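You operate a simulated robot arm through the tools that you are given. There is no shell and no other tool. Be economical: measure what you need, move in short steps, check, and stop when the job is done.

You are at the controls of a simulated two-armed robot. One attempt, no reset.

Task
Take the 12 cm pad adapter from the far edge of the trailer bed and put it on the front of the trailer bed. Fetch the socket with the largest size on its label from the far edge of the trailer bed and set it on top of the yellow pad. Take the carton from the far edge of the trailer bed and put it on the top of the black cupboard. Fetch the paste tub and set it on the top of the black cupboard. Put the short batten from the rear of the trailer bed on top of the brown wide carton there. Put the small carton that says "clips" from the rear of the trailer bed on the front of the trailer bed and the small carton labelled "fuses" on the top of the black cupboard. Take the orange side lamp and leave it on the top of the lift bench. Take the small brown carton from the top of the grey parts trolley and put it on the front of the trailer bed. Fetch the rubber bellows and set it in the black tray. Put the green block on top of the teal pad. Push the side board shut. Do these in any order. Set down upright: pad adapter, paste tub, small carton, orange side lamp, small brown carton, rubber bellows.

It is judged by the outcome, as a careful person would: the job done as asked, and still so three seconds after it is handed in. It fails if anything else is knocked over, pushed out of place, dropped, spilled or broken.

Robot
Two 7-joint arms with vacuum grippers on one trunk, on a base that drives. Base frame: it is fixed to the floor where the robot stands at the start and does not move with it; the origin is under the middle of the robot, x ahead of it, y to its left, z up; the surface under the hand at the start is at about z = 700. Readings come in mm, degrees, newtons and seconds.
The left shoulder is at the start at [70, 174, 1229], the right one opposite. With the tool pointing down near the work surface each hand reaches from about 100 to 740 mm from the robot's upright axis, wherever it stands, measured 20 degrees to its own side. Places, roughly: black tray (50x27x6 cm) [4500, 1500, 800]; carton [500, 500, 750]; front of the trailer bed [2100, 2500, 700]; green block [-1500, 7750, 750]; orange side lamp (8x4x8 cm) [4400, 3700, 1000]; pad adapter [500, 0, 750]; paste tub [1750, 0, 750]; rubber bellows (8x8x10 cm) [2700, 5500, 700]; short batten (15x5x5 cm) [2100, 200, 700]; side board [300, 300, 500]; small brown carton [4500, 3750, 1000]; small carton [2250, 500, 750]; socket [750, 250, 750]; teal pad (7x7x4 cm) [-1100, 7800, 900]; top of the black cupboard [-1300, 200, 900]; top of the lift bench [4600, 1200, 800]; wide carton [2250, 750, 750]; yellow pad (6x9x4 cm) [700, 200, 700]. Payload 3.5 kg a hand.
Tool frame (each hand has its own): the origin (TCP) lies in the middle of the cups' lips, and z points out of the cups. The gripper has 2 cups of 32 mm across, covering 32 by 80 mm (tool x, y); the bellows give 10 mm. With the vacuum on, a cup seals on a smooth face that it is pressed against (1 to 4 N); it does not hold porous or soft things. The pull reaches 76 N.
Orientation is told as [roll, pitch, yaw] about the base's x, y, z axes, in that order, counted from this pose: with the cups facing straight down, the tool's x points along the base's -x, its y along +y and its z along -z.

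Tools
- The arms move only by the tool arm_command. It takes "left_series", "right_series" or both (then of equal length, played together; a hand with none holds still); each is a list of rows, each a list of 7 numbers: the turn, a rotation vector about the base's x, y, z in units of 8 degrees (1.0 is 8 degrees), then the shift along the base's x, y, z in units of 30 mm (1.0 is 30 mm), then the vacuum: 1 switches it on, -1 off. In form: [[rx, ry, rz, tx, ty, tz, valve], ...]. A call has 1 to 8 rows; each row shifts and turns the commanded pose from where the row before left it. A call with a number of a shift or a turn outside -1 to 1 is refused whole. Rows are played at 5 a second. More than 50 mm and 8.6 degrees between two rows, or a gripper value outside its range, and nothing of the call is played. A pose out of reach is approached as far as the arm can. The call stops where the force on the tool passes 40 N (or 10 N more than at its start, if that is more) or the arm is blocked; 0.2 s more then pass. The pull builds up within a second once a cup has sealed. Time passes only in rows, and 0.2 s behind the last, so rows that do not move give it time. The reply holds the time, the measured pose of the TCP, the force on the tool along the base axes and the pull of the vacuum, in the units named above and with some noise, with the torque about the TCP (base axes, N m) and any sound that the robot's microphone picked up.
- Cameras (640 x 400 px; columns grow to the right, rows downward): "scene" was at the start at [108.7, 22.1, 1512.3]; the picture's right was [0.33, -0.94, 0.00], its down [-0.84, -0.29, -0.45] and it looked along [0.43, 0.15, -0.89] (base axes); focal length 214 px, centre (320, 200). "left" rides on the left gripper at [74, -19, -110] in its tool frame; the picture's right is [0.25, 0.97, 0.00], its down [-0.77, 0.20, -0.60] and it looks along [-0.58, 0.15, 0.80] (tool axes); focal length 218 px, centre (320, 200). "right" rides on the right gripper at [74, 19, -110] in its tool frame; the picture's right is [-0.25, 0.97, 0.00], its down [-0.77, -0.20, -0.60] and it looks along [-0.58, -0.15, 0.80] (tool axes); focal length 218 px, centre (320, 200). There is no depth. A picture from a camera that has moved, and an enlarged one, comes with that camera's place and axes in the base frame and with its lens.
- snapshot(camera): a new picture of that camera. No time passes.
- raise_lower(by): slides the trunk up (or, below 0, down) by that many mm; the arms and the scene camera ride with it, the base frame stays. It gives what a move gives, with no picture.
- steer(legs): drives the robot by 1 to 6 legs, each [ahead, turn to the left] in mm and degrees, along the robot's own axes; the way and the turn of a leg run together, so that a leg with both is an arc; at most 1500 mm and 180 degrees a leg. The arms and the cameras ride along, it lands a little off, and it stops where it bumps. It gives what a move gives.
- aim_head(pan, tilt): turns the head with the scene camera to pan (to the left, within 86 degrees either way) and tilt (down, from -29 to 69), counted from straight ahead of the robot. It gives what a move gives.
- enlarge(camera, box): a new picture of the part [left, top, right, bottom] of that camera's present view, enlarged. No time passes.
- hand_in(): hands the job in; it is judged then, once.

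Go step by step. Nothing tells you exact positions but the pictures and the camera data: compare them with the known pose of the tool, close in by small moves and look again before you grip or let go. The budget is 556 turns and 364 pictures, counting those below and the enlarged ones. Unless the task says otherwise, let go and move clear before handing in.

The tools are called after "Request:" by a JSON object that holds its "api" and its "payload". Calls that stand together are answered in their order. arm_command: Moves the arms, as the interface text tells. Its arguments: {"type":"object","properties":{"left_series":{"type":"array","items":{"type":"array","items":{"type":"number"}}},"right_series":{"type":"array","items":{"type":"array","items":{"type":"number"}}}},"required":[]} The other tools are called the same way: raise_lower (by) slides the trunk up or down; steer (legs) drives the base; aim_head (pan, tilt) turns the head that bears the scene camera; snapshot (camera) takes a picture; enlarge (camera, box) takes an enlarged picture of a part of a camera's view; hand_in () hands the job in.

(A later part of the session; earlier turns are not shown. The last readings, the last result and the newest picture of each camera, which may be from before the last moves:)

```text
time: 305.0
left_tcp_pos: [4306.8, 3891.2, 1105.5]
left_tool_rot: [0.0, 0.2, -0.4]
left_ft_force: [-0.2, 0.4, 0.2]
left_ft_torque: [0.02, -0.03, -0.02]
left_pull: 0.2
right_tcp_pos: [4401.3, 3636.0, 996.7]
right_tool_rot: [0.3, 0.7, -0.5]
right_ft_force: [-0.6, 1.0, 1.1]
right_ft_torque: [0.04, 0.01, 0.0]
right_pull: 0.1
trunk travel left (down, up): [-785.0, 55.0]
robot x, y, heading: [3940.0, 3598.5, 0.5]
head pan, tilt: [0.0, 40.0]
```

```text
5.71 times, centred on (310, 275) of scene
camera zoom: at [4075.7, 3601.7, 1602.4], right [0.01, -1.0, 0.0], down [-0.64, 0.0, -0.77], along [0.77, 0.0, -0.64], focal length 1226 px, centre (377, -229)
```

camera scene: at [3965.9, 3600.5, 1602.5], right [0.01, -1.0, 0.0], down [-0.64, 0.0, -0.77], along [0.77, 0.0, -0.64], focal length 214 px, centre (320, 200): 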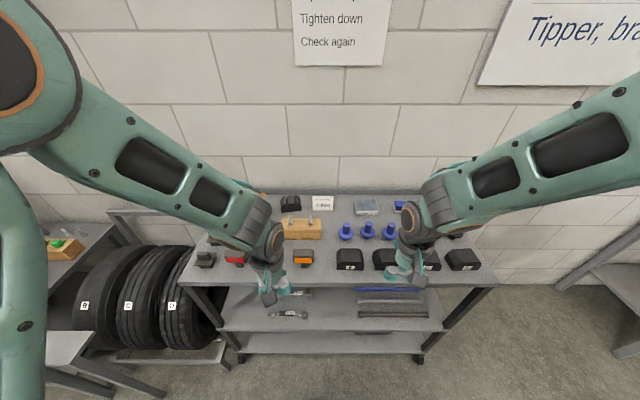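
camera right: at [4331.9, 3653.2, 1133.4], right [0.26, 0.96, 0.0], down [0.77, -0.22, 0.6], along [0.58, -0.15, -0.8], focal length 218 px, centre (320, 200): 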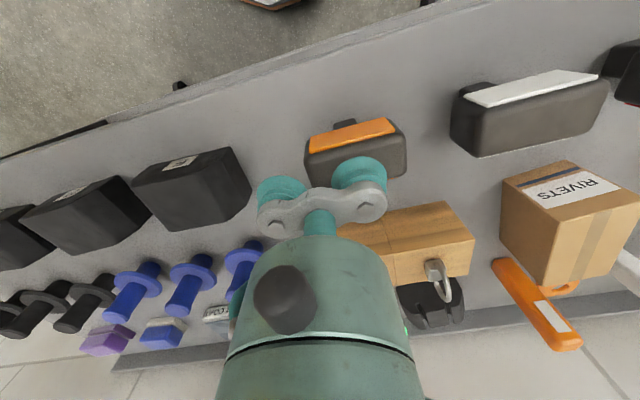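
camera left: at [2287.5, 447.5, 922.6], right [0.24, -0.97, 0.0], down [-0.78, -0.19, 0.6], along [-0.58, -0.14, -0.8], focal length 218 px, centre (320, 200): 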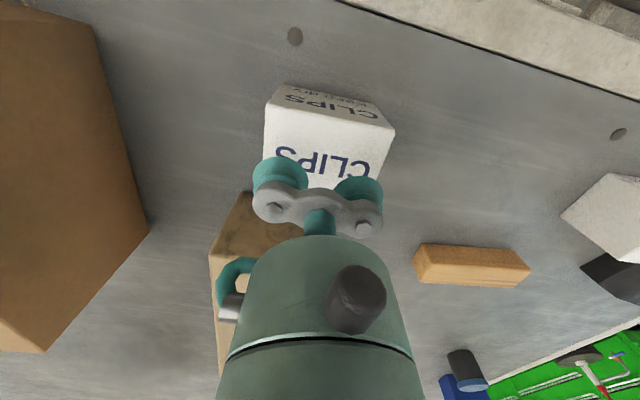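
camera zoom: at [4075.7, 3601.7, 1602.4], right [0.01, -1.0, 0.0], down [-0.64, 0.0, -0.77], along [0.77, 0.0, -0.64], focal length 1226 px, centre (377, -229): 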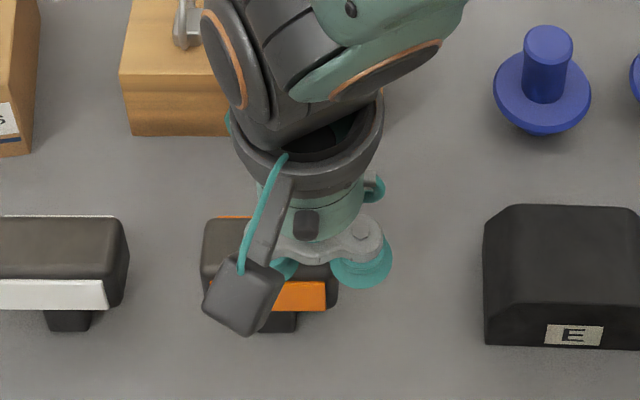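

Request:
{"api": "arm_command", "payload": {"right_series": [[0, 0, 0, 0, 0, -0.1, 1], [0, 0, 0, 0, 0, -0.1, 1], [0, 0, 0, 0, 0, 0, 1], [0, 0, 0, 0, 0, 0, 1]]}}

Request:
{"api": "snapshot", "payload": {"camera": "right"}}

```text
time: 306.0
left_tcp_pos: [4308.5, 3890.2, 1104.4]
left_tool_rot: [-0.1, 0.2, -0.4]
left_ft_force: [0.1, -0.5, 0.3]
left_ft_torque: [0.0, -0.02, 0.01]
left_pull: 0.1
right_tcp_pos: [4401.3, 3634.5, 989.9]
right_tool_rot: [0.2, 0.5, -0.3]
right_ft_force: [-0.1, -0.6, 3.8]
right_ft_torque: [0.03, -0.02, -0.02]
right_pull: 0.0
trunk travel left (down, up): [-785.0, 55.0]
robot x, y, heading: [3942.9, 3597.4, 0.3]
head pan, tilt: [0.0, 40.0]
```

```text
217 pictures are left
camera right: at [4328.8, 3653.7, 1100.9], right [0.26, 0.97, 0.0], down [0.78, -0.21, 0.6], along [0.58, -0.15, -0.8], focal length 218 px, centre (320, 200)
```

right: 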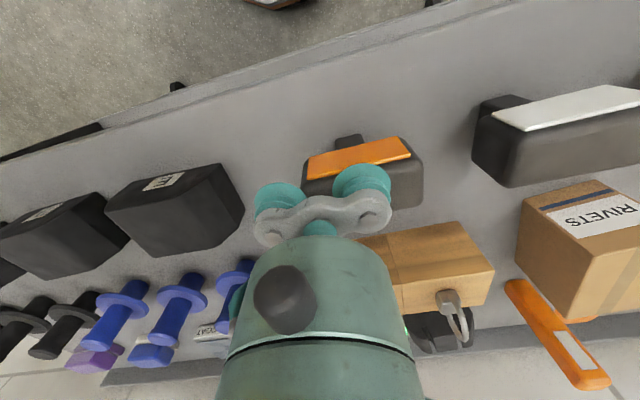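

Request:
{"api": "arm_command", "payload": {"right_series": [[0, 0, 0, 0, 0, 0.4, 1], [0, 0, 0, 0.35, 0, 0, 1], [0, 0, 0, 0, 0, -0.3, 1], [0, 0, 0, 0, 0, -0.1, 1], [0, 0, 0, 0, 0, 0, 1], [0, 0, 0, 0, 0, 0, 1]]}}

Request:
{"api": "enlarge", "payload": {"camera": "right", "box": [240, 100, 480, 260]}}

```text
time: 307.4
left_tcp_pos: [4304.5, 3889.7, 1105.7]
left_tool_rot: [0.0, 0.2, -0.5]
left_ft_force: [-0.2, -0.2, 0.7]
left_ft_torque: [0.05, 0.02, 0.0]
left_pull: 0.1
right_tcp_pos: [4409.6, 3634.2, 992.6]
right_tool_rot: [0.2, 0.4, -0.3]
right_ft_force: [0.0, -3.6, 23.9]
right_ft_torque: [0.84, -0.17, -0.05]
right_pull: 37.7
trunk travel left (down, up): [-785.0, 55.0]
robot x, y, heading: [3943.2, 3600.4, 0.2]
head pan, tilt: [0.0, 40.0]
```

```text
2.50 times, centred on (360, 180) of right
camera zoom: at [4337.7, 3653.4, 1102.1], right [0.26, 0.97, 0.0], down [0.77, -0.21, 0.6], along [0.58, -0.15, -0.8], focal length 546 px, centre (220, 250)
```

zoom: 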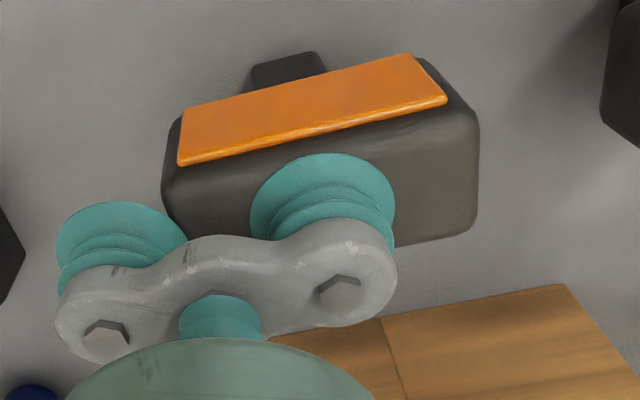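

Request:
{"api": "arm_command", "payload": {"right_series": [[0, 0, 0, 0, 0, 0.3, 1], [0, 0, 0, 0, 0, 0.5, 1], [0, 0, 0, 0, 0, 1, 1], [0, 0, 0, 0, 0, 1, 1], [0, 0, 0, 0, 0, 1, 1], [0, 0, 0, -0.5, 0, 0, 1]]}}

Request:
{"api": "enlarge", "payload": {"camera": "scene", "box": [200, 180, 420, 310]}}

```text
time: 308.8
left_tcp_pos: [4306.2, 3890.7, 1103.9]
left_tool_rot: [0.0, 0.3, -0.4]
left_ft_force: [0.0, -0.6, -0.9]
left_ft_torque: [0.02, -0.02, -0.02]
left_pull: 0.0
right_tcp_pos: [4395.2, 3634.1, 1105.3]
right_tool_rot: [0.1, 0.6, -0.2]
right_ft_force: [0.0, -0.5, -1.9]
right_ft_torque: [0.59, 0.02, -0.01]
right_pull: 38.4
trunk travel left (down, up): [-785.0, 55.0]
robot x, y, heading: [3939.4, 3598.9, 0.1]
head pan, tilt: [0.0, 40.0]
```

```text
2.91 times, centred on (310, 245) of scene
camera zoom: at [4075.3, 3601.7, 1602.5], right [0.01, -1.0, 0.0], down [-0.64, 0.0, -0.77], along [0.77, 0.0, -0.64], focal length 624 px, centre (349, 69)
```

zoom: 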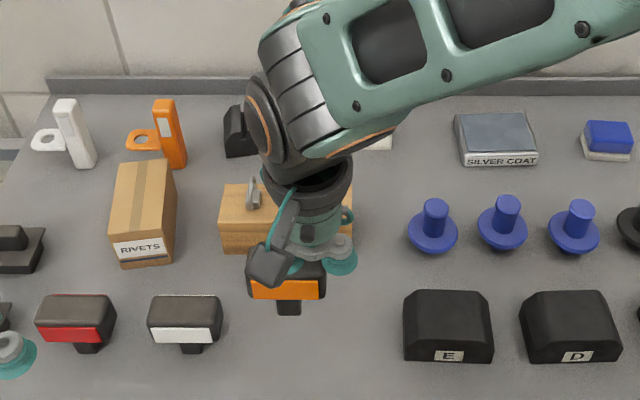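

Request:
{"api": "arm_command", "payload": {"left_series": [[0, 0, -0.93, 0.3, -0.1, 0, -1], [0, 0, -0.93, 0.3, -0.1, 0, -1], [0, 0, -0.93, 0.3, -0.1, 0, -1], [0, 0, -0.93, 0.3, -0.1, 0, -1], [0, 0, -0.93, 0.3, -0.1, 0, -1], [0, 0, -0.93, 0.3, -0.1, 0, -1], [0, 0, -0.93, 0.3, -0.1, 0, -1], [0, 0, -0.93, 0.3, -0.1, 0, -1]], "right_series": [[0, 0, 0, -0.6, -0.8, 0, 1], [0, 0, 0, -0.6, -0.8, 0, 1], [0, 0, 0, -0.6, -0.8, 0, 1], [0, 0, 0, -0.6, -0.8, 0, 1], [0, 0, 0, -0.6, -0.8, 0, 1], [0, 0, 0, -0.6, -0.8, 0, 1], [0, 0, 0, 0, -0.8, 0, 1], [0, 0, 0, 0, 0, 0, 1]]}}

Request:
{"api": "arm_command", "payload": {"left_series": [[0, 0, -0.93, 0.9, 0, 0, -1], [0, 0, -0.93, 0.9, 0, 0, -1], [0, 0, -0.9, 0.9, 0, 0, -1], [0, 0, 0, 0.9, 0, -0.5, -1], [0, 0, 0, 0.9, 0, -0.5, -1], [0, 0, 0, 0.9, 0, -0.5, -1], [0, 0, 0, 0.9, 0, -0.5, -1]]}}

Request:
{"api": "snapshot", "payload": {"camera": "left"}}

Request:
{"api": "enlarge", "payload": {"camera": "scene", "box": [180, 180, 400, 310]}}

```text
time: 310.6
left_tcp_pos: [4379.2, 3867.9, 1105.0]
left_tool_rot: [-0.1, 0.4, -60.1]
left_ft_force: [-0.7, -0.2, -0.4]
left_ft_torque: [-0.01, 0.04, 0.0]
left_pull: 0.2
right_tcp_pos: [4288.2, 3467.6, 1104.5]
right_tool_rot: [0.0, 0.5, -0.3]
right_ft_force: [0.7, 0.2, -2.0]
right_ft_torque: [0.55, 0.01, -0.04]
right_pull: 37.2
trunk travel left (down, up): [-785.0, 55.0]
robot x, y, heading: [3943.0, 3599.9, 0.4]
head pan, tilt: [0.0, 40.0]
```

```text
time: 312.2
left_tcp_pos: [4569.9, 3866.7, 1044.6]
left_tool_rot: [-0.2, 0.4, -82.1]
left_ft_force: [0.4, -0.4, 0.3]
left_ft_torque: [0.0, -0.02, 0.03]
left_pull: 0.0
right_tcp_pos: [4288.7, 3467.6, 1102.9]
right_tool_rot: [0.1, 0.6, -0.3]
right_ft_force: [-0.1, -0.6, -1.6]
right_ft_torque: [0.56, 0.0, 0.01]
right_pull: 37.8
trunk travel left (down, up): [-785.0, 55.0]
robot x, y, heading: [3943.1, 3600.3, 0.3]
head pan, tilt: [0.0, 40.0]
```

```text
214 pictures are left
camera left: at [4540.1, 3937.2, 1154.7], right [0.92, 0.39, 0.0], down [0.31, -0.74, 0.6], along [0.23, -0.55, -0.8], focal length 218 px, centre (320, 200)
```

left: 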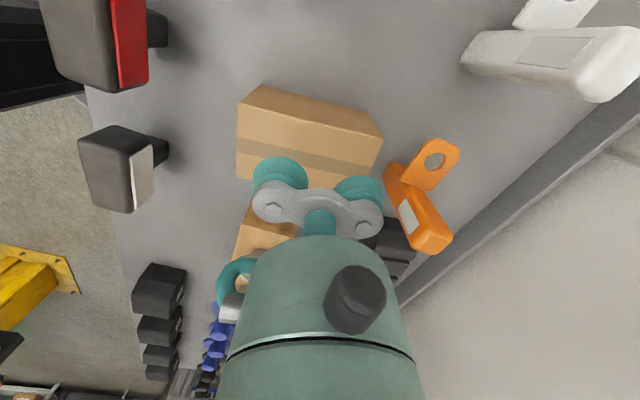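

```text
2.91 times, centred on (290, 245) of scene
camera zoom: at [4078.0, 3601.7, 1602.2], right [0.01, -1.0, 0.0], down [-0.64, 0.0, -0.77], along [0.77, 0.0, -0.64], focal length 624 px, centre (407, 69)
```

zoom: 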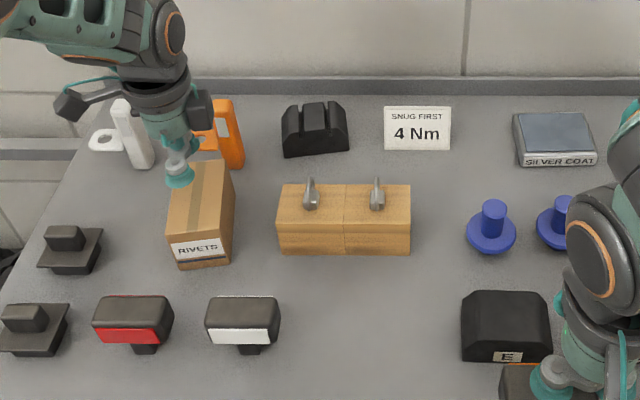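

Request:
{"api": "enlarge", "payload": {"camera": "left", "box": [220, 70, 480, 260]}}

```text
2.11 times, centred on (350, 165) of left
camera zoom: at [4540.1, 3937.2, 1154.7], right [0.92, 0.39, 0.0], down [0.31, -0.74, 0.6], along [0.23, -0.55, -0.8], focal length 460 px, centre (257, 274)
```

zoom: 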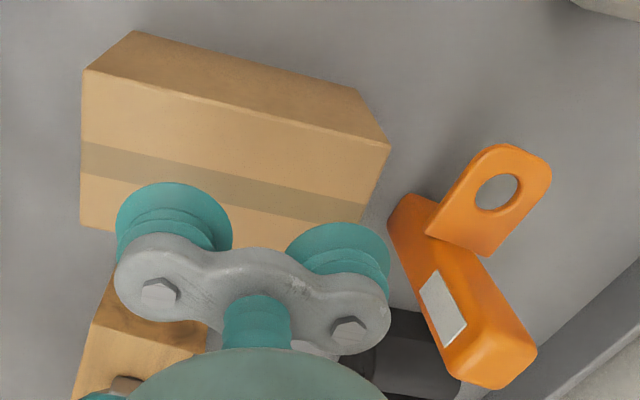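

Request:
{"api": "arm_command", "payload": {"left_series": [[0, 0, 0, -0.13, -0.45, -0.9, -1], [0, 0, 0, 0, 0, -0.9, -1], [0, 0, 0, 0, 0, 0, -1]]}}

Request:
{"api": "enlarge", "payload": {"camera": "left", "box": [220, 70, 480, 260]}}

```text
time: 313.0
left_tcp_pos: [4563.5, 3854.8, 991.2]
left_tool_rot: [0.1, 0.3, -82.1]
left_ft_force: [1.9, 0.6, 1.9]
left_ft_torque: [0.0, 0.01, 0.03]
left_pull: 0.0
right_tcp_pos: [4288.2, 3467.1, 1105.4]
right_tool_rot: [0.0, 0.5, -0.3]
right_ft_force: [0.7, 0.6, -1.7]
right_ft_torque: [0.54, -0.03, 0.0]
right_pull: 38.2
trunk travel left (down, up): [-785.0, 55.0]
robot x, y, heading: [3941.5, 3598.7, 0.3]
head pan, tilt: [0.0, 40.0]
```

```text
2.11 times, centred on (350, 165) of left
camera zoom: at [4533.9, 3923.7, 1102.4], right [0.92, 0.39, 0.0], down [0.31, -0.74, 0.6], along [0.23, -0.55, -0.8], focal length 460 px, centre (257, 274)
```

zoom: 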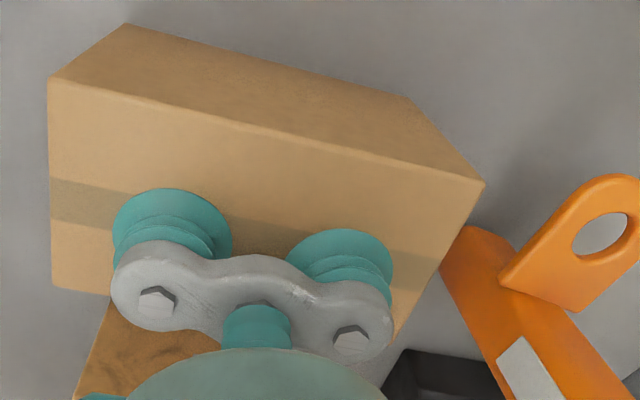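

Request:
{"api": "arm_command", "payload": {"left_series": [[0, 0, 0, 0, 0, -0.1, 1], [0, 0, 0, 0, 0, 0, 1], [0, 0, 0, 0, 0, 0, 1], [0, 0, 0, 0, 0, 0, 1]]}}

```text
time: 314.0
left_tcp_pos: [4563.8, 3854.3, 988.8]
left_tool_rot: [0.0, 0.3, -81.9]
left_ft_force: [3.9, 3.3, 10.6]
left_ft_torque: [-0.03, 0.07, 0.05]
left_pull: 75.7
right_tcp_pos: [4287.2, 3466.8, 1105.8]
right_tool_rot: [0.2, 0.5, -0.4]
right_ft_force: [-0.1, 0.1, -2.0]
right_ft_torque: [0.52, -0.02, 0.01]
right_pull: 37.8
trunk travel left (down, up): [-785.0, 55.0]
robot x, y, heading: [3939.3, 3600.3, 0.3]
head pan, tilt: [0.0, 40.0]
```

Request:
{"api": "arm_command", "payload": {"left_series": [[0, 0, 0, 0, 0, 0.5, 1], [0, 0, 0, 0, 0, 1, 1], [0, 0, 0, 0, 0, 1, 1], [0, 0, 0, 0, 0, 1, 1], [0, 0, 0, 0, 0, 1, 1], [0, 0, 0, -0.9, 0, 0, 1], [0, 0, 0, -0.9, 0, 0, 1], [0, 0, 0, -0.9, 0, 0, 1]]}}

Request:
{"api": "arm_command", "payload": {"left_series": [[0, 0, 0, -0.9, 0, 0, 1], [0, 0, 0, -0.9, 0, 0, 1], [0, 0, 0, -0.9, 0, 0, 1], [0, 0, 0, -0.9, 0, 0, 1], [0, 0, 0, -0.9, 0, 0, 1]]}}

Request:
{"api": "snapshot", "payload": {"camera": "scene"}}

```text
time: 315.8
left_tcp_pos: [4482.3, 3852.2, 1123.7]
left_tool_rot: [-0.1, 0.3, -81.9]
left_ft_force: [0.4, -0.6, -3.7]
left_ft_torque: [-0.02, 0.0, -0.02]
left_pull: 75.7
right_tcp_pos: [4287.3, 3467.3, 1104.8]
right_tool_rot: [0.2, 0.5, -0.4]
right_ft_force: [0.1, 0.1, -1.3]
right_ft_torque: [0.54, 0.01, -0.01]
right_pull: 37.7
trunk travel left (down, up): [-785.0, 55.0]
robot x, y, heading: [3943.0, 3599.0, 0.2]
head pan, tilt: [0.0, 40.0]
```

```text
time: 317.0
left_tcp_pos: [4347.9, 3853.8, 1125.2]
left_tool_rot: [0.0, 0.4, -82.0]
left_ft_force: [-0.2, -0.6, -4.0]
left_ft_torque: [-0.03, -0.04, -0.01]
left_pull: 75.1
right_tcp_pos: [4286.7, 3467.2, 1105.8]
right_tool_rot: [0.1, 0.4, -0.4]
right_ft_force: [0.6, 0.0, -2.2]
right_ft_torque: [0.57, -0.03, -0.04]
right_pull: 38.0
trunk travel left (down, up): [-785.0, 55.0]
robot x, y, heading: [3939.4, 3598.1, 0.0]
head pan, tilt: [0.0, 40.0]
```

```text
210 pictures are left
camera scene: at [4073.9, 3601.3, 1602.6], right [0.01, -1.0, 0.0], down [-0.64, 0.0, -0.77], along [0.77, 0.0, -0.64], focal length 214 px, centre (320, 200)
```

scene: 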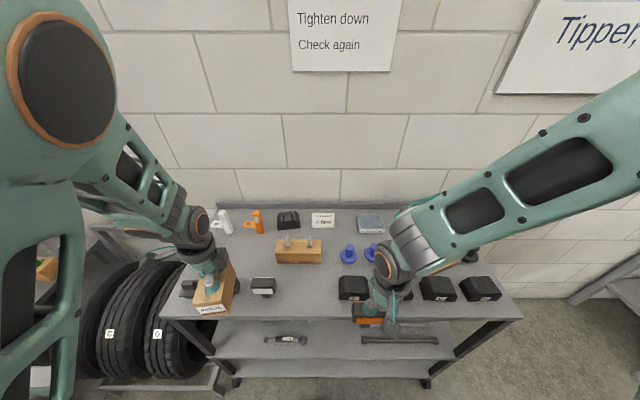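

Request:
{"api": "steer", "payload": {"legs": [[-400, 0], [0, -90], [1500, 0], [850, 0], [0, 90]]}}

Request:
{"api": "aim_head", "payload": {"pan": 0, "tilt": 35}}

Request:
{"api": "snapshot", "payload": {"camera": "scene"}}

```text
time: 338.3
left_tcp_pos: [3958.2, 1482.1, 1122.9]
left_tool_rot: [0.0, 0.3, -82.3]
left_ft_force: [-0.4, -0.1, -4.6]
left_ft_torque: [-0.05, -0.01, 0.01]
left_pull: 74.8
right_tcp_pos: [3896.1, 1096.3, 1105.1]
right_tool_rot: [0.2, 0.5, -0.4]
right_ft_force: [0.6, -0.1, -1.5]
right_ft_torque: [0.53, 0.02, -0.02]
right_pull: 38.0
trunk travel left (down, up): [-785.0, 55.0]
robot x, y, heading: [3552.0, 1226.2, 0.1]
head pan, tilt: [0.0, 40.0]
```

```text
time: 339.0
left_tcp_pos: [3957.6, 1482.9, 1124.2]
left_tool_rot: [-0.1, 0.3, -82.0]
left_ft_force: [0.3, 0.5, -4.2]
left_ft_torque: [-0.02, 0.0, -0.01]
left_pull: 75.2
right_tcp_pos: [3896.3, 1095.7, 1103.9]
right_tool_rot: [0.1, 0.6, -0.4]
right_ft_force: [0.7, 0.4, -1.1]
right_ft_torque: [0.51, 0.01, -0.02]
right_pull: 37.6
trunk travel left (down, up): [-785.0, 55.0]
robot x, y, heading: [3550.3, 1228.4, -0.0]
head pan, tilt: [0.0, 35.0]
```

```text
209 pictures are left
camera scene: at [3687.3, 1231.0, 1609.9], right [0.0, -1.0, 0.0], down [-0.57, 0.0, -0.82], along [0.82, 0.0, -0.57], focal length 214 px, centre (320, 200)
```

scene: 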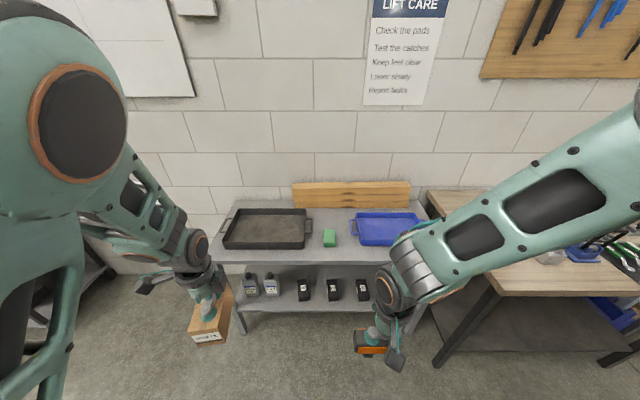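

Request:
{"api": "steer", "payload": {"legs": [[400, 0]]}}

Request:
{"api": "aim_head", "payload": {"pan": 0, "tilt": 52}}

Request:
{"api": "snapshot", "payload": {"camera": "scene"}}

```text
time: 341.5
left_tcp_pos: [4356.1, 1486.8, 1124.5]
left_tool_rot: [0.1, 0.2, -81.8]
left_ft_force: [-0.3, 0.6, -3.8]
left_ft_torque: [-0.04, -0.02, 0.0]
left_pull: 75.3
right_tcp_pos: [4297.4, 1100.6, 1104.2]
right_tool_rot: [0.1, 0.4, 0.0]
right_ft_force: [-0.6, -0.4, -1.1]
right_ft_torque: [0.49, 0.02, 0.03]
right_pull: 38.0
trunk travel left (down, up): [-785.0, 55.0]
robot x, y, heading: [3950.1, 1227.7, 0.4]
head pan, tilt: [0.0, 35.0]
```

```text
time: 342.3
left_tcp_pos: [4357.5, 1487.0, 1122.5]
left_tool_rot: [-0.1, 0.3, -81.8]
left_ft_force: [0.7, -0.2, -3.2]
left_ft_torque: [-0.06, -0.01, -0.01]
left_pull: 75.5
right_tcp_pos: [4298.2, 1100.2, 1103.6]
right_tool_rot: [0.1, 0.7, 0.0]
right_ft_force: [0.7, 0.2, -2.5]
right_ft_torque: [0.51, 0.03, 0.01]
right_pull: 37.8
trunk travel left (down, up): [-785.0, 55.0]
robot x, y, heading: [3951.7, 1232.9, 0.3]
head pan, tilt: [0.0, 52.0]
```

```text
208 pictures are left
camera scene: at [4076.4, 1233.9, 1585.6], right [0.01, -1.0, 0.0], down [-0.79, -0.01, -0.62], along [0.62, 0.01, -0.79], focal length 214 px, centre (320, 200)
```

scene: 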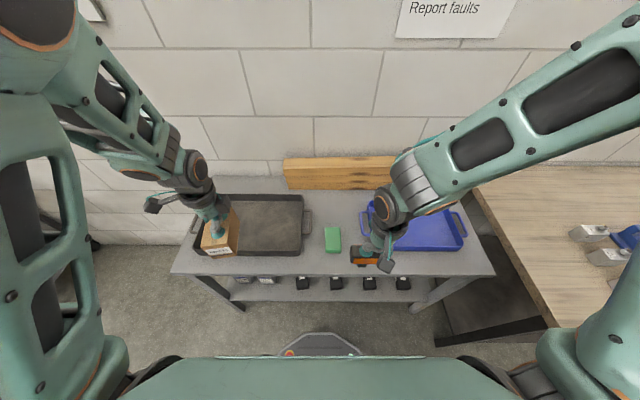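

Request:
{"api": "arm_command", "payload": {"right_series": [[0, 0, 0, 0.72, 1, 0, 1], [0, 0, 0, 0.72, 1, 0, 1], [0, 0, 0, 0.72, 1, -0.5, 1], [0, 0, 0, 0.72, 1, -1, 1], [0, 0, 0, 0, 0, -1, 1], [0, 0, 0, 0, 0, -1, 1], [0, 0, 0, 0, 0, -1, 1], [0, 0, 0, 0, 0, -1, 1]]}}

Request:
{"api": "enlarge", "payload": {"camera": "scene", "box": [270, 190, 430, 300]}}

Request:
{"api": "snapshot", "payload": {"camera": "right"}}

```text
time: 344.1
left_tcp_pos: [4358.2, 1486.4, 1122.0]
left_tool_rot: [-0.1, 0.2, -81.8]
left_ft_force: [0.6, -0.3, -4.6]
left_ft_torque: [-0.01, -0.02, -0.03]
left_pull: 75.7
right_tcp_pos: [4384.3, 1218.7, 939.2]
right_tool_rot: [0.0, 0.5, -0.1]
right_ft_force: [-1.0, 0.6, -1.9]
right_ft_torque: [0.5, -0.03, 0.01]
right_pull: 38.5
trunk travel left (down, up): [-785.0, 55.0]
robot x, y, heading: [3954.8, 1235.3, 0.6]
head pan, tilt: [0.0, 52.0]
```

```text
3.64 times, centred on (350, 245) of scene
camera zoom: at [4076.5, 1233.7, 1585.6], right [0.01, -1.0, 0.0], down [-0.79, -0.01, -0.61], along [0.61, 0.01, -0.79], focal length 780 px, centre (211, 36)
```

zoom: 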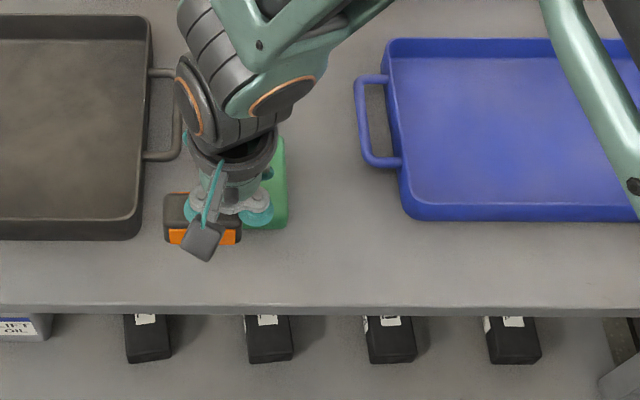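

```text
206 pictures are left
camera right: at [4312.8, 1237.9, 1049.8], right [0.25, 0.97, 0.0], down [0.78, -0.2, 0.6], along [0.58, -0.15, -0.8], focal length 218 px, centre (320, 200)
```

right: 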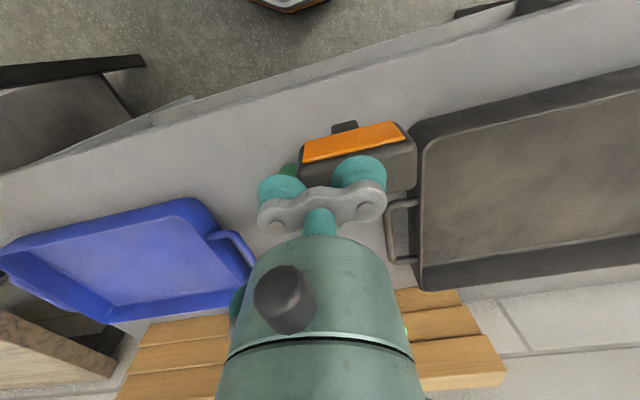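

Request:
{"api": "arm_command", "payload": {"right_series": [[0, 0, 0, -0.2, 0.1, -1, 1], [0, 0, 0, 0, 0, -0.6, 1], [0, 0, 0, 0, 0, -0.2, 1], [0, 0, 0, 0, 0, 0, 1]]}}

Request:
{"api": "enlarge", "payload": {"camera": "scene", "box": [290, 220, 370, 275]}}

```text
time: 345.1
left_tcp_pos: [4357.1, 1488.0, 1122.7]
left_tool_rot: [0.0, 0.4, -81.8]
left_ft_force: [0.2, 0.3, -4.7]
left_ft_torque: [-0.05, 0.0, -0.01]
left_pull: 75.6
right_tcp_pos: [4379.2, 1223.2, 886.2]
right_tool_rot: [0.1, 0.6, -0.1]
right_ft_force: [-0.1, -0.7, -1.4]
right_ft_torque: [0.49, 0.03, -0.01]
right_pull: 38.6
trunk travel left (down, up): [-785.0, 55.0]
robot x, y, heading: [3951.4, 1232.0, 0.5]
head pan, tilt: [0.0, 52.0]
```

```text
7.27 times, centred on (330, 248) of scene
camera zoom: at [4075.9, 1234.3, 1585.5], right [0.01, -1.0, 0.0], down [-0.79, -0.01, -0.62], along [0.62, 0.0, -0.79], focal length 1560 px, centre (247, -146)
```

zoom: 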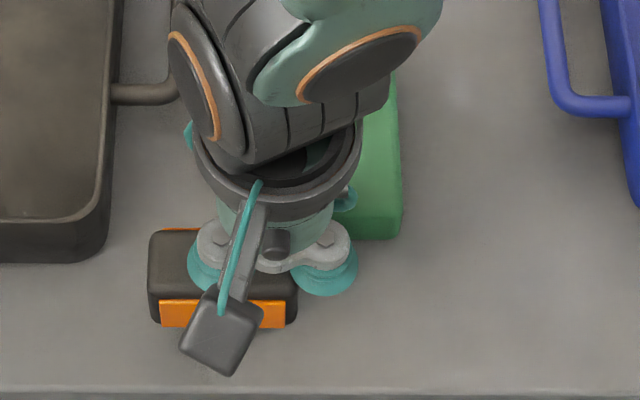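

Request:
{"api": "arm_command", "payload": {"right_series": [[0, 0, 0, 0, 0, -0.1, 1], [0, 0, 0, 0, 0, -0.1, 1], [0, 0, 0, 0, 0, -0.1, 1], [0, 0, 0, 0, 0, 0, 1]]}}

```text
time: 346.1
left_tcp_pos: [4355.5, 1487.1, 1124.6]
left_tool_rot: [0.0, 0.3, -81.8]
left_ft_force: [0.5, 0.3, -4.4]
left_ft_torque: [-0.04, 0.01, 0.03]
left_pull: 75.5
right_tcp_pos: [4377.3, 1223.6, 877.8]
right_tool_rot: [0.1, 0.4, -0.1]
right_ft_force: [-0.3, -0.8, 18.4]
right_ft_torque: [0.85, -0.2, 0.02]
right_pull: 37.3
trunk travel left (down, up): [-785.0, 55.0]
robot x, y, heading: [3951.2, 1232.2, 0.3]
head pan, tilt: [0.0, 52.0]
```

Request:
{"api": "arm_command", "payload": {"right_series": [[0, 0, 0, 0, 0, 0.05, -1], [0, 0, 0, 0, 0, 0, -1], [0, 0, 0, 0, 0, 0, -1], [0, 0, 0, 0, 0, 0.2, -1], [0, 0, 0, 0, 0, 0.6, -1], [0, 0, 0, 0, 0, 1, -1], [0, 0, 0, 0, 0, 1, -1], [0, 0, 0, 0, 0, 1, -1]]}}

Request:
{"api": "enlarge", "payload": {"camera": "scene", "box": [270, 190, 430, 300]}}

```text
time: 347.9
left_tcp_pos: [4357.6, 1486.1, 1123.2]
left_tool_rot: [-0.1, 0.4, -81.8]
left_ft_force: [0.8, -1.1, -4.7]
left_ft_torque: [-0.04, -0.03, 0.01]
left_pull: 76.0
right_tcp_pos: [4378.4, 1223.7, 992.7]
right_tool_rot: [0.1, 0.5, -0.3]
right_ft_force: [0.4, 0.5, -0.4]
right_ft_torque: [0.01, 0.01, -0.03]
right_pull: 0.1
trunk travel left (down, up): [-785.0, 55.0]
robot x, y, heading: [3953.8, 1230.2, 0.7]
head pan, tilt: [0.0, 52.0]
```

```text
3.64 times, centred on (350, 245) of scene
camera zoom: at [4074.3, 1233.7, 1585.6], right [0.01, -1.0, 0.0], down [-0.79, -0.01, -0.62], along [0.62, 0.01, -0.79], focal length 780 px, centre (211, 36)
```

zoom: 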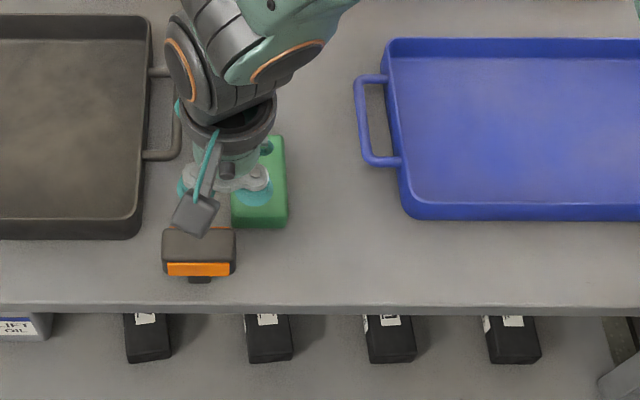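

Request:
{"api": "arm_command", "payload": {"right_series": [[0, 0, 0, -0.5, -0.5, 1, -1], [0, 0, 0, -1, -0.5, 1, -1], [0, 0, 0, -1, -0.5, 1, -1]]}}

Request:
{"api": "steer", "payload": {"legs": [[-400, 0], [0, 90], [1420, 0], [0, 90]]}}

Request:
{"api": "raise_lower", "payload": {"by": -230}}

Request:
{"api": "steer", "payload": {"legs": [[680, 0]]}}

Request:
{"api": "aim_head", "payload": {"pan": 0, "tilt": 48}}

Request:
{"api": "snapshot", "payload": {"camera": "scene"}}

```text
time: 348.7
left_tcp_pos: [4356.2, 1487.5, 1123.2]
left_tool_rot: [0.0, 0.4, -81.8]
left_ft_force: [-0.5, 0.1, -3.3]
left_ft_torque: [-0.03, -0.01, 0.02]
left_pull: 75.4
right_tcp_pos: [4302.5, 1177.4, 1082.1]
right_tool_rot: [0.2, 0.5, 0.0]
right_ft_force: [-0.6, 0.4, -0.7]
right_ft_torque: [0.0, 0.01, -0.01]
right_pull: 0.2
trunk travel left (down, up): [-785.0, 55.0]
robot x, y, heading: [3950.7, 1232.2, 0.7]
head pan, tilt: [0.0, 52.0]
```

```text
time: 365.4
left_tcp_pos: [3133.1, 2385.2, 1123.6]
left_tool_rot: [0.0, 0.3, 98.0]
left_ft_force: [-0.1, 0.0, -3.8]
left_ft_torque: [0.04, -0.02, -0.01]
left_pull: 75.1
right_tcp_pos: [3187.8, 2694.3, 1080.8]
right_tool_rot: [0.1, 0.5, 179.6]
right_ft_force: [0.5, -0.4, -0.6]
right_ft_torque: [0.0, -0.01, 0.03]
right_pull: 0.0
trunk travel left (down, up): [-785.0, 55.0]
robot x, y, heading: [3538.7, 2641.6, -179.8]
head pan, tilt: [0.0, 52.0]
```

```text
time: 367.9
left_tcp_pos: [3131.7, 2383.6, 893.4]
left_tool_rot: [-0.1, 0.3, 97.8]
left_ft_force: [0.5, 0.1, -3.4]
left_ft_torque: [0.06, 0.01, 0.0]
left_pull: 75.6
right_tcp_pos: [3187.8, 2694.3, 851.6]
right_tool_rot: [0.1, 0.5, 179.6]
right_ft_force: [0.0, -0.4, 0.3]
right_ft_torque: [0.0, -0.02, 0.03]
right_pull: 0.1
trunk travel left (down, up): [-555.0, 285.0]
robot x, y, heading: [3541.8, 2642.6, -179.9]
head pan, tilt: [0.0, 52.0]
```

```text
time: 371.6
left_tcp_pos: [2451.1, 2378.7, 893.1]
left_tool_rot: [-0.1, 0.3, 98.1]
left_ft_force: [0.4, 0.3, -4.0]
left_ft_torque: [0.05, 0.0, -0.03]
left_pull: 75.5
right_tcp_pos: [2505.8, 2689.7, 850.4]
right_tool_rot: [0.1, 0.6, 179.8]
right_ft_force: [-0.2, 0.0, -1.0]
right_ft_torque: [0.01, 0.0, 0.01]
right_pull: 0.0
trunk travel left (down, up): [-555.0, 285.0]
robot x, y, heading: [2857.9, 2636.2, -179.6]
head pan, tilt: [0.0, 52.0]
```

```text
time: 372.3
left_tcp_pos: [2450.9, 2380.6, 893.7]
left_tool_rot: [-0.1, 0.2, 98.0]
left_ft_force: [0.5, 0.7, -2.7]
left_ft_torque: [0.05, 0.0, -0.01]
left_pull: 75.4
right_tcp_pos: [2506.2, 2689.0, 851.9]
right_tool_rot: [0.1, 0.5, 179.8]
right_ft_force: [0.0, 0.4, 0.4]
right_ft_torque: [-0.01, 0.02, 0.04]
right_pull: 0.0
trunk travel left (down, up): [-555.0, 285.0]
robot x, y, heading: [2856.8, 2633.6, -179.5]
head pan, tilt: [0.0, 48.0]
```

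```text
203 pictures are left
camera scene: at [2728.2, 2634.7, 1360.9], right [-0.01, 1.0, 0.0], down [0.74, 0.01, -0.67], along [-0.67, 0.0, -0.74], focal length 214 px, centre (320, 200)
```

scene: 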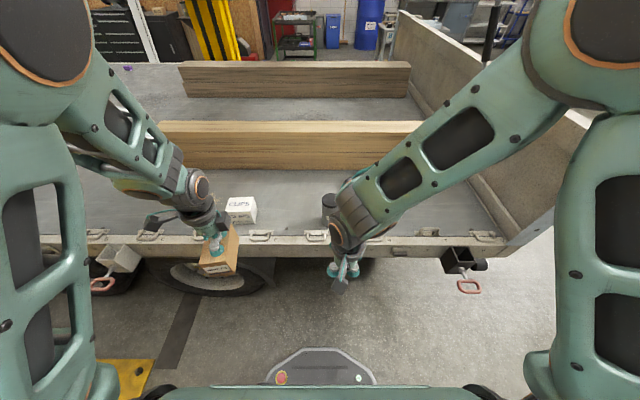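

Request:
{"api": "arm_command", "payload": {"left_series": [[0, 0, 0, -0.9, 0.5, 0, 1], [0, 0, 0, -0.9, 0.5, 0, 1], [0, 0, 0, -0.9, 0.5, 0, 1], [0, 0, 0, -0.9, 0.5, 0, 1], [0, 0, 0, -0.9, 0.5, 0, 1], [0, 0, 0, -0.9, 0.5, 0, 1], [0, 0, 0, -0.9, 0.5, 0, 1], [0, 0, 0, -0.9, 0.5, 0, 1]]}}

Request:
{"api": "arm_command", "payload": {"left_series": [[0, 0, 0, -0.6, 0, -1, 1], [0, 0, 0, 0, 0, -1, 1], [0, 0, 0, 0, 0, -1, 1], [0, 0, 0, 0, 0, -0.5, 1], [0, 0, 0, 0, 0, 0, 1]]}}

Request:
{"api": "enlarge", "payload": {"camera": "scene", "box": [200, 150, 400, 260]}}

```text
time: 374.1
left_tcp_pos: [2235.5, 2501.4, 893.0]
left_tool_rot: [-0.1, 0.4, 98.1]
left_ft_force: [-0.7, -0.3, -3.5]
left_ft_torque: [0.04, 0.0, 0.01]
left_pull: 75.4
right_tcp_pos: [2504.0, 2689.3, 850.8]
right_tool_rot: [0.2, 0.6, 179.9]
right_ft_force: [-0.4, 0.8, -1.1]
right_ft_torque: [-0.02, -0.03, 0.01]
right_pull: 0.0
trunk travel left (down, up): [-555.0, 285.0]
robot x, y, heading: [2860.3, 2634.9, -179.8]
head pan, tilt: [0.0, 48.0]
```

```text
time: 375.3
left_tcp_pos: [2217.6, 2500.0, 787.8]
left_tool_rot: [-0.1, 0.3, 98.1]
left_ft_force: [0.0, 0.9, -4.4]
left_ft_torque: [0.04, -0.01, -0.03]
left_pull: 75.3
right_tcp_pos: [2506.4, 2689.7, 851.3]
right_tool_rot: [0.2, 0.6, 179.8]
right_ft_force: [0.6, -0.3, -0.3]
right_ft_torque: [-0.04, -0.01, 0.01]
right_pull: 0.1
trunk travel left (down, up): [-555.0, 285.0]
robot x, y, heading: [2859.5, 2636.3, -179.7]
head pan, tilt: [0.0, 48.0]
```

```text
3.20 times, centred on (300, 205) of scene
camera zoom: at [2728.6, 2634.7, 1361.0], right [-0.01, 1.0, 0.0], down [0.74, 0.01, -0.67], along [-0.67, 0.0, -0.74], focal length 686 px, centre (384, 184)
```

zoom: 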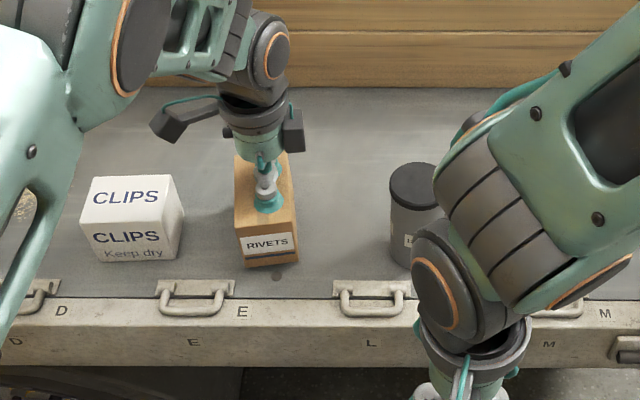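

Request:
{"api": "arm_command", "payload": {"left_series": [[0, 0, 0, 0, 0, -0.25, 1], [0, 0, 0, 0, 0, -0.1, 1], [0, 0, 0, 0, 0, -0.1, 1], [0, 0, 0, 0, 0, 0, 1]]}}

```text
time: 376.3
left_tcp_pos: [2216.9, 2501.8, 776.4]
left_tool_rot: [0.2, 0.2, 98.0]
left_ft_force: [-2.0, 1.0, 6.5]
left_ft_torque: [-0.21, -0.44, 0.01]
left_pull: 75.8
right_tcp_pos: [2506.1, 2689.7, 851.4]
right_tool_rot: [0.2, 0.6, 179.7]
right_ft_force: [0.6, -1.1, -0.1]
right_ft_torque: [0.04, 0.0, -0.01]
right_pull: 0.1
trunk travel left (down, up): [-555.0, 285.0]
robot x, y, heading: [2859.0, 2632.2, -179.8]
head pan, tilt: [0.0, 48.0]
```

Request:
{"api": "arm_command", "payload": {"left_series": [[0, 0, 0, 0, 0, -0.05, 1], [0, 0, 0, 0, 0, 0, -1], [0, 0, 0, 0, 0, 0, -1], [0, 0, 0, 0, 0, 0, -1], [0, 0, 0, 0, 0, 0.3, -1], [0, 0, 0, 0, 0, 1, -1], [0, 0, 0, 0, 0, 1, -1], [0, 0, 0, 0, 0, 1, -1]]}}

Request:
{"api": "enlarge", "payload": {"camera": "scene", "box": [200, 150, 400, 260]}}

```text
time: 378.1
left_tcp_pos: [2218.5, 2500.2, 874.5]
left_tool_rot: [-0.1, 0.3, 98.1]
left_ft_force: [-0.4, -0.4, -0.9]
left_ft_torque: [-0.02, 0.03, 0.01]
left_pull: 0.1
right_tcp_pos: [2506.1, 2690.0, 851.4]
right_tool_rot: [0.1, 0.5, 179.9]
right_ft_force: [0.6, 0.1, -0.5]
right_ft_torque: [-0.01, -0.03, -0.02]
right_pull: 0.0
trunk travel left (down, up): [-555.0, 285.0]
robot x, y, heading: [2861.0, 2636.5, -179.6]
head pan, tilt: [0.0, 48.0]
```

```text
3.20 times, centred on (300, 205) of scene
camera zoom: at [2729.4, 2634.8, 1361.0], right [-0.01, 1.0, 0.0], down [0.74, 0.01, -0.67], along [-0.67, 0.0, -0.74], focal length 686 px, centre (384, 184)
```

zoom: 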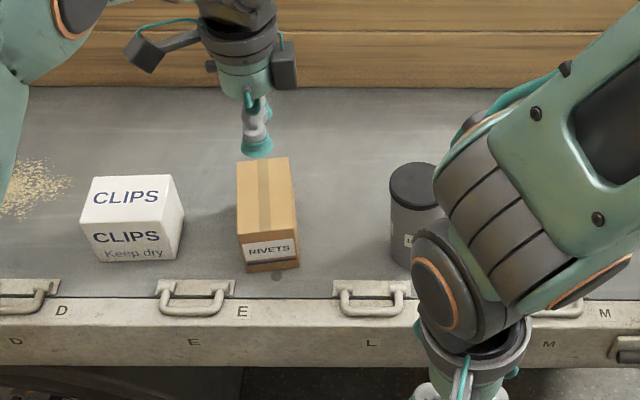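

Request:
{"api": "arm_command", "payload": {"left_series": [[0, 0, 0, 1, -0.3, 0.3, -1], [0, 0, 0, 1, -0.3, 0.3, -1], [0, 0, 1, 1, -0.3, 0, -1], [0, 0, 1, 1, -0.3, 0, -1], [0, 0, 1, 1, -0.3, 0, -1], [0, 0, 1, 1, -0.3, 0, -1], [0, 0, 1, 1, -0.3, 0, -1], [0, 0, 1, 0.8, -0.3, 0, -1]]}}

Request:
{"api": "arm_command", "payload": {"left_series": [[0, 0, 1, 0, 0, 0, -1], [0, 0, 1, 0, 0, 0, -1], [0, 0, 1, 0, 0, 0, -1], [0, 0, 1, 0, 0, 0, -1], [0, 0, 0.2, 0, 0, 0, -1]]}}

Request:
{"api": "steer", "payload": {"legs": [[-650, 0], [0, -90], [1200, 0]]}}

Request:
{"api": "aim_head", "payload": {"pan": 0, "tilt": 22}}

Request:
{"api": "snapshot", "payload": {"camera": "scene"}}

Request:
{"api": "aim_head", "payload": {"pan": 50, "tilt": 22}}

Request:
{"api": "snapshot", "payload": {"camera": "scene"}}

```text
time: 379.9
left_tcp_pos: [2453.8, 2427.5, 890.8]
left_tool_rot: [0.0, 0.3, 146.2]
left_ft_force: [0.9, -0.1, -1.2]
left_ft_torque: [0.01, 0.04, 0.01]
left_pull: 0.0
right_tcp_pos: [2506.9, 2688.4, 851.1]
right_tool_rot: [0.1, 0.5, 179.8]
right_ft_force: [-0.8, -0.7, -0.1]
right_ft_torque: [0.04, 0.03, -0.01]
right_pull: 0.0
trunk travel left (down, up): [-555.0, 285.0]
robot x, y, heading: [2857.3, 2637.2, -179.8]
head pan, tilt: [0.0, 48.0]
```

```text
time: 381.1
left_tcp_pos: [2451.9, 2427.7, 892.2]
left_tool_rot: [0.0, 0.3, 179.7]
left_ft_force: [0.7, 0.9, 0.5]
left_ft_torque: [0.01, 0.02, 0.0]
left_pull: 0.0
right_tcp_pos: [2506.4, 2689.2, 851.0]
right_tool_rot: [0.1, 0.5, 179.8]
right_ft_force: [0.2, -1.0, -0.1]
right_ft_torque: [-0.05, 0.0, -0.03]
right_pull: 0.0
trunk travel left (down, up): [-555.0, 285.0]
robot x, y, heading: [2862.6, 2633.2, -179.7]
head pan, tilt: [0.0, 48.0]
```

```text
time: 394.2
left_tcp_pos: [3308.7, 4240.4, 891.5]
left_tool_rot: [-0.1, 0.4, 89.0]
left_ft_force: [0.2, 0.8, -0.2]
left_ft_torque: [0.01, 0.0, 0.02]
left_pull: 0.1
right_tcp_pos: [3569.0, 4182.6, 850.8]
right_tool_rot: [0.2, 0.5, 89.1]
right_ft_force: [0.0, 0.8, 0.4]
right_ft_torque: [0.01, -0.02, 0.02]
right_pull: 0.0
trunk travel left (down, up): [-555.0, 285.0]
robot x, y, heading: [3509.1, 3833.9, 89.9]
head pan, tilt: [0.0, 48.0]
```

```text
time: 395.1
left_tcp_pos: [3308.5, 4238.7, 890.8]
left_tool_rot: [-0.1, 0.3, 89.0]
left_ft_force: [-0.1, 0.8, -0.2]
left_ft_torque: [-0.03, 0.02, 0.02]
left_pull: 0.0
right_tcp_pos: [3568.2, 4182.8, 851.4]
right_tool_rot: [0.1, 0.4, 89.1]
right_ft_force: [-0.7, 1.0, -0.1]
right_ft_torque: [0.01, -0.01, 0.0]
right_pull: 0.0
trunk travel left (down, up): [-555.0, 285.0]
robot x, y, heading: [3507.2, 3829.3, 89.7]
head pan, tilt: [0.0, 22.0]
```

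```text
200 pictures are left
camera scene: at [3509.4, 3974.7, 1400.5], right [1.0, 0.0, 0.0], down [0.0, -0.38, -0.93], along [0.0, 0.93, -0.38], focal length 214 px, centre (320, 200)
```

scene: 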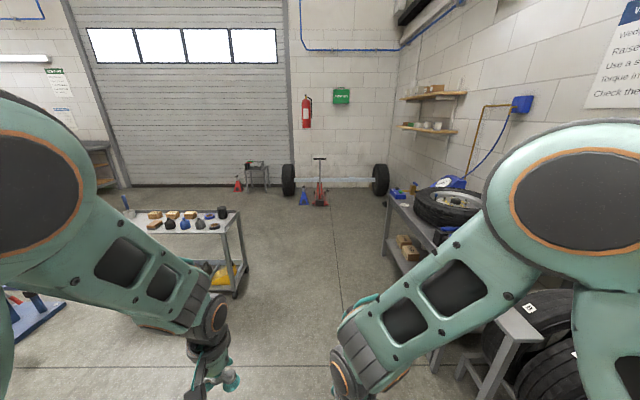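

```text
time: 396.2
left_tcp_pos: [3308.1, 4239.2, 891.6]
left_tool_rot: [-0.1, 0.3, 89.1]
left_ft_force: [0.2, -0.1, -0.5]
left_ft_torque: [0.02, -0.01, -0.01]
left_pull: 0.1
right_tcp_pos: [3567.6, 4182.4, 851.0]
right_tool_rot: [0.3, 0.5, 89.1]
right_ft_force: [-0.3, 0.3, 0.0]
right_ft_torque: [-0.02, -0.01, 0.02]
right_pull: 0.0
trunk travel left (down, up): [-555.0, 285.0]
robot x, y, heading: [3507.7, 3827.7, 89.5]
head pan, tilt: [50.0, 22.0]
```

```text
199 pictures are left
camera scene: at [3438.2, 3942.0, 1400.6], right [0.65, 0.76, 0.0], down [0.29, -0.24, -0.93], along [-0.71, 0.6, -0.37], focal length 214 px, centre (320, 200)
```

scene: 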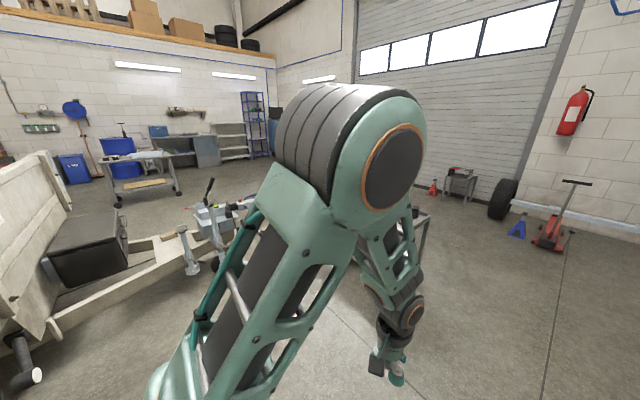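

Request:
{"api": "aim_head", "payload": {"pan": 20, "tilt": 25}}

Request:
{"api": "snapshot", "payload": {"camera": "scene"}}

```text
time: 397.2
left_tcp_pos: [3308.0, 4241.2, 891.3]
left_tool_rot: [-0.1, 0.3, 89.0]
left_ft_force: [0.5, 0.0, 0.4]
left_ft_torque: [0.05, 0.02, 0.03]
left_pull: 0.0
right_tcp_pos: [3569.0, 4182.2, 851.8]
right_tool_rot: [0.2, 0.5, 89.1]
right_ft_force: [-0.2, -0.3, 0.1]
right_ft_torque: [0.0, 0.0, -0.03]
right_pull: 0.1
trunk travel left (down, up): [-555.0, 285.0]
robot x, y, heading: [3508.7, 3832.4, 89.9]
head pan, tilt: [20.0, 25.0]
```

```text
198 pictures are left
camera scene: at [3477.7, 3968.6, 1395.8], right [0.94, 0.34, 0.0], down [0.14, -0.4, -0.91], along [-0.31, 0.85, -0.42], focal length 214 px, centre (320, 200)
```

scene: 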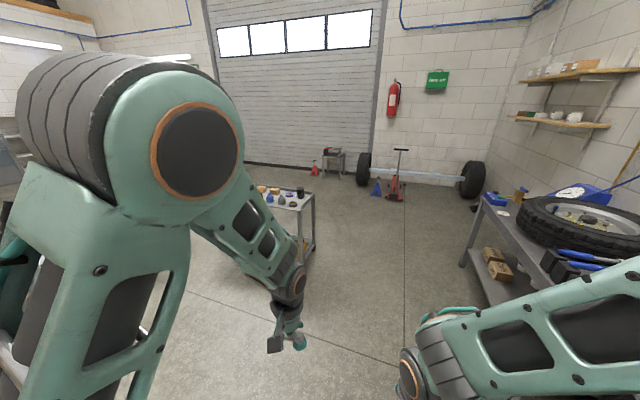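

Request:
{"api": "steer", "payload": {"legs": [[1500, 0], [100, 0], [0, 90]]}}

Request:
{"api": "aim_head", "payload": {"pan": 0, "tilt": 40}}

Request:
{"api": "snapshot", "payload": {"camera": "scene"}}

```text
time: 409.2
left_tcp_pos: [3110.3, 5229.2, 890.4]
left_tool_rot: [-0.2, 0.3, 178.8]
left_ft_force: [-0.2, -0.3, -0.1]
left_ft_torque: [0.0, 0.02, 0.04]
left_pull: 0.0
right_tcp_pos: [3168.4, 5490.6, 850.2]
right_tool_rot: [0.1, 0.6, 178.8]
right_ft_force: [0.6, -0.1, -0.2]
right_ft_torque: [-0.02, 0.0, -0.02]
right_pull: 0.1
trunk travel left (down, up): [-555.0, 285.0]
robot x, y, heading: [3521.0, 5427.3, 179.1]
head pan, tilt: [20.0, 25.0]
```

```text
time: 410.0
left_tcp_pos: [3109.4, 5230.0, 890.6]
left_tool_rot: [-0.1, 0.3, 178.7]
left_ft_force: [-0.3, 0.0, -0.4]
left_ft_torque: [0.01, 0.01, 0.01]
left_pull: 0.0
right_tcp_pos: [3168.5, 5490.4, 851.3]
right_tool_rot: [0.1, 0.5, 178.9]
right_ft_force: [-0.1, 0.3, -0.9]
right_ft_torque: [0.0, -0.01, 0.01]
right_pull: 0.0
trunk travel left (down, up): [-555.0, 285.0]
robot x, y, heading: [3519.8, 5429.9, 179.6]
head pan, tilt: [0.0, 40.0]
```

```text
197 pictures are left
camera scene: at [3383.8, 5432.0, 1372.5], right [0.01, 1.0, 0.0], down [0.64, -0.01, -0.77], along [-0.77, 0.01, -0.64], focal length 214 px, centre (320, 200)
```

scene: 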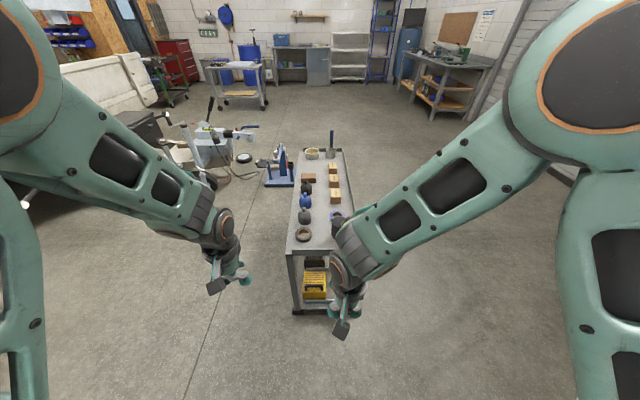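

Request:
{"api": "arm_command", "payload": {"right_series": [[0, 0, 0, 0, 1, 0, -1], [0, 0, 0, 0, 1, 0, -1], [0, 0, 0, 0, 1, 0, -1], [0, 0, 0, 0, 1, 0, -1], [0, 0, 0, 0, 1, 0, -1], [0, 0, 0, 0, 1, 0, -1], [0, 0, 0, 0, 1, 0, -1]]}}

Request:
{"api": "enlarge", "payload": {"camera": "scene", "box": [250, 120, 410, 270]}}

```text
time: 411.6
left_tcp_pos: [3109.8, 5231.3, 890.8]
left_tool_rot: [0.0, 0.3, 178.8]
left_ft_force: [1.3, -0.4, 0.8]
left_ft_torque: [0.0, -0.01, -0.02]
left_pull: 0.0
right_tcp_pos: [3169.1, 5701.1, 849.3]
right_tool_rot: [0.2, 0.5, 178.9]
right_ft_force: [0.5, -0.6, 0.9]
right_ft_torque: [-0.02, 0.0, -0.03]
right_pull: 0.0
trunk travel left (down, up): [-555.0, 285.0]
robot x, y, heading: [3521.8, 5428.7, 179.7]
head pan, tilt: [0.0, 40.0]
```

```text
2.67 times, centred on (330, 195) of scene
camera zoom: at [3384.0, 5433.5, 1372.4], right [0.01, 1.0, 0.0], down [0.64, -0.01, -0.77], along [-0.77, 0.01, -0.64], focal length 572 px, centre (293, 213)
```

zoom: 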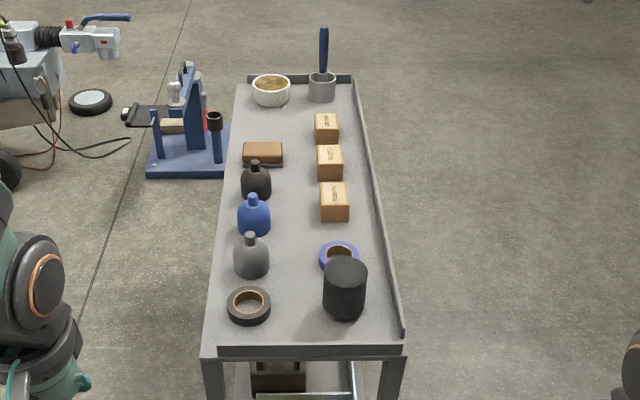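

Request:
{"api": "enlarge", "payload": {"camera": "scene", "box": [320, 205, 360, 245]}}

```text
10.00 times, centred on (340, 225) of scene
camera zoom: at [3384.0, 5433.5, 1372.4], right [0.01, 1.0, 0.0], down [0.64, -0.01, -0.77], along [-0.77, 0.01, -0.64], focal length 2145 px, centre (120, -50)
```

zoom: 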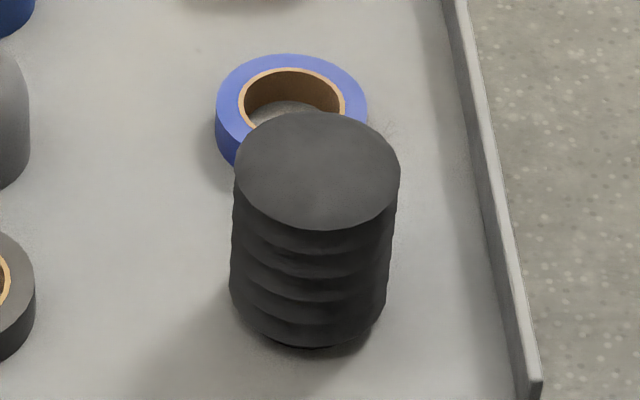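

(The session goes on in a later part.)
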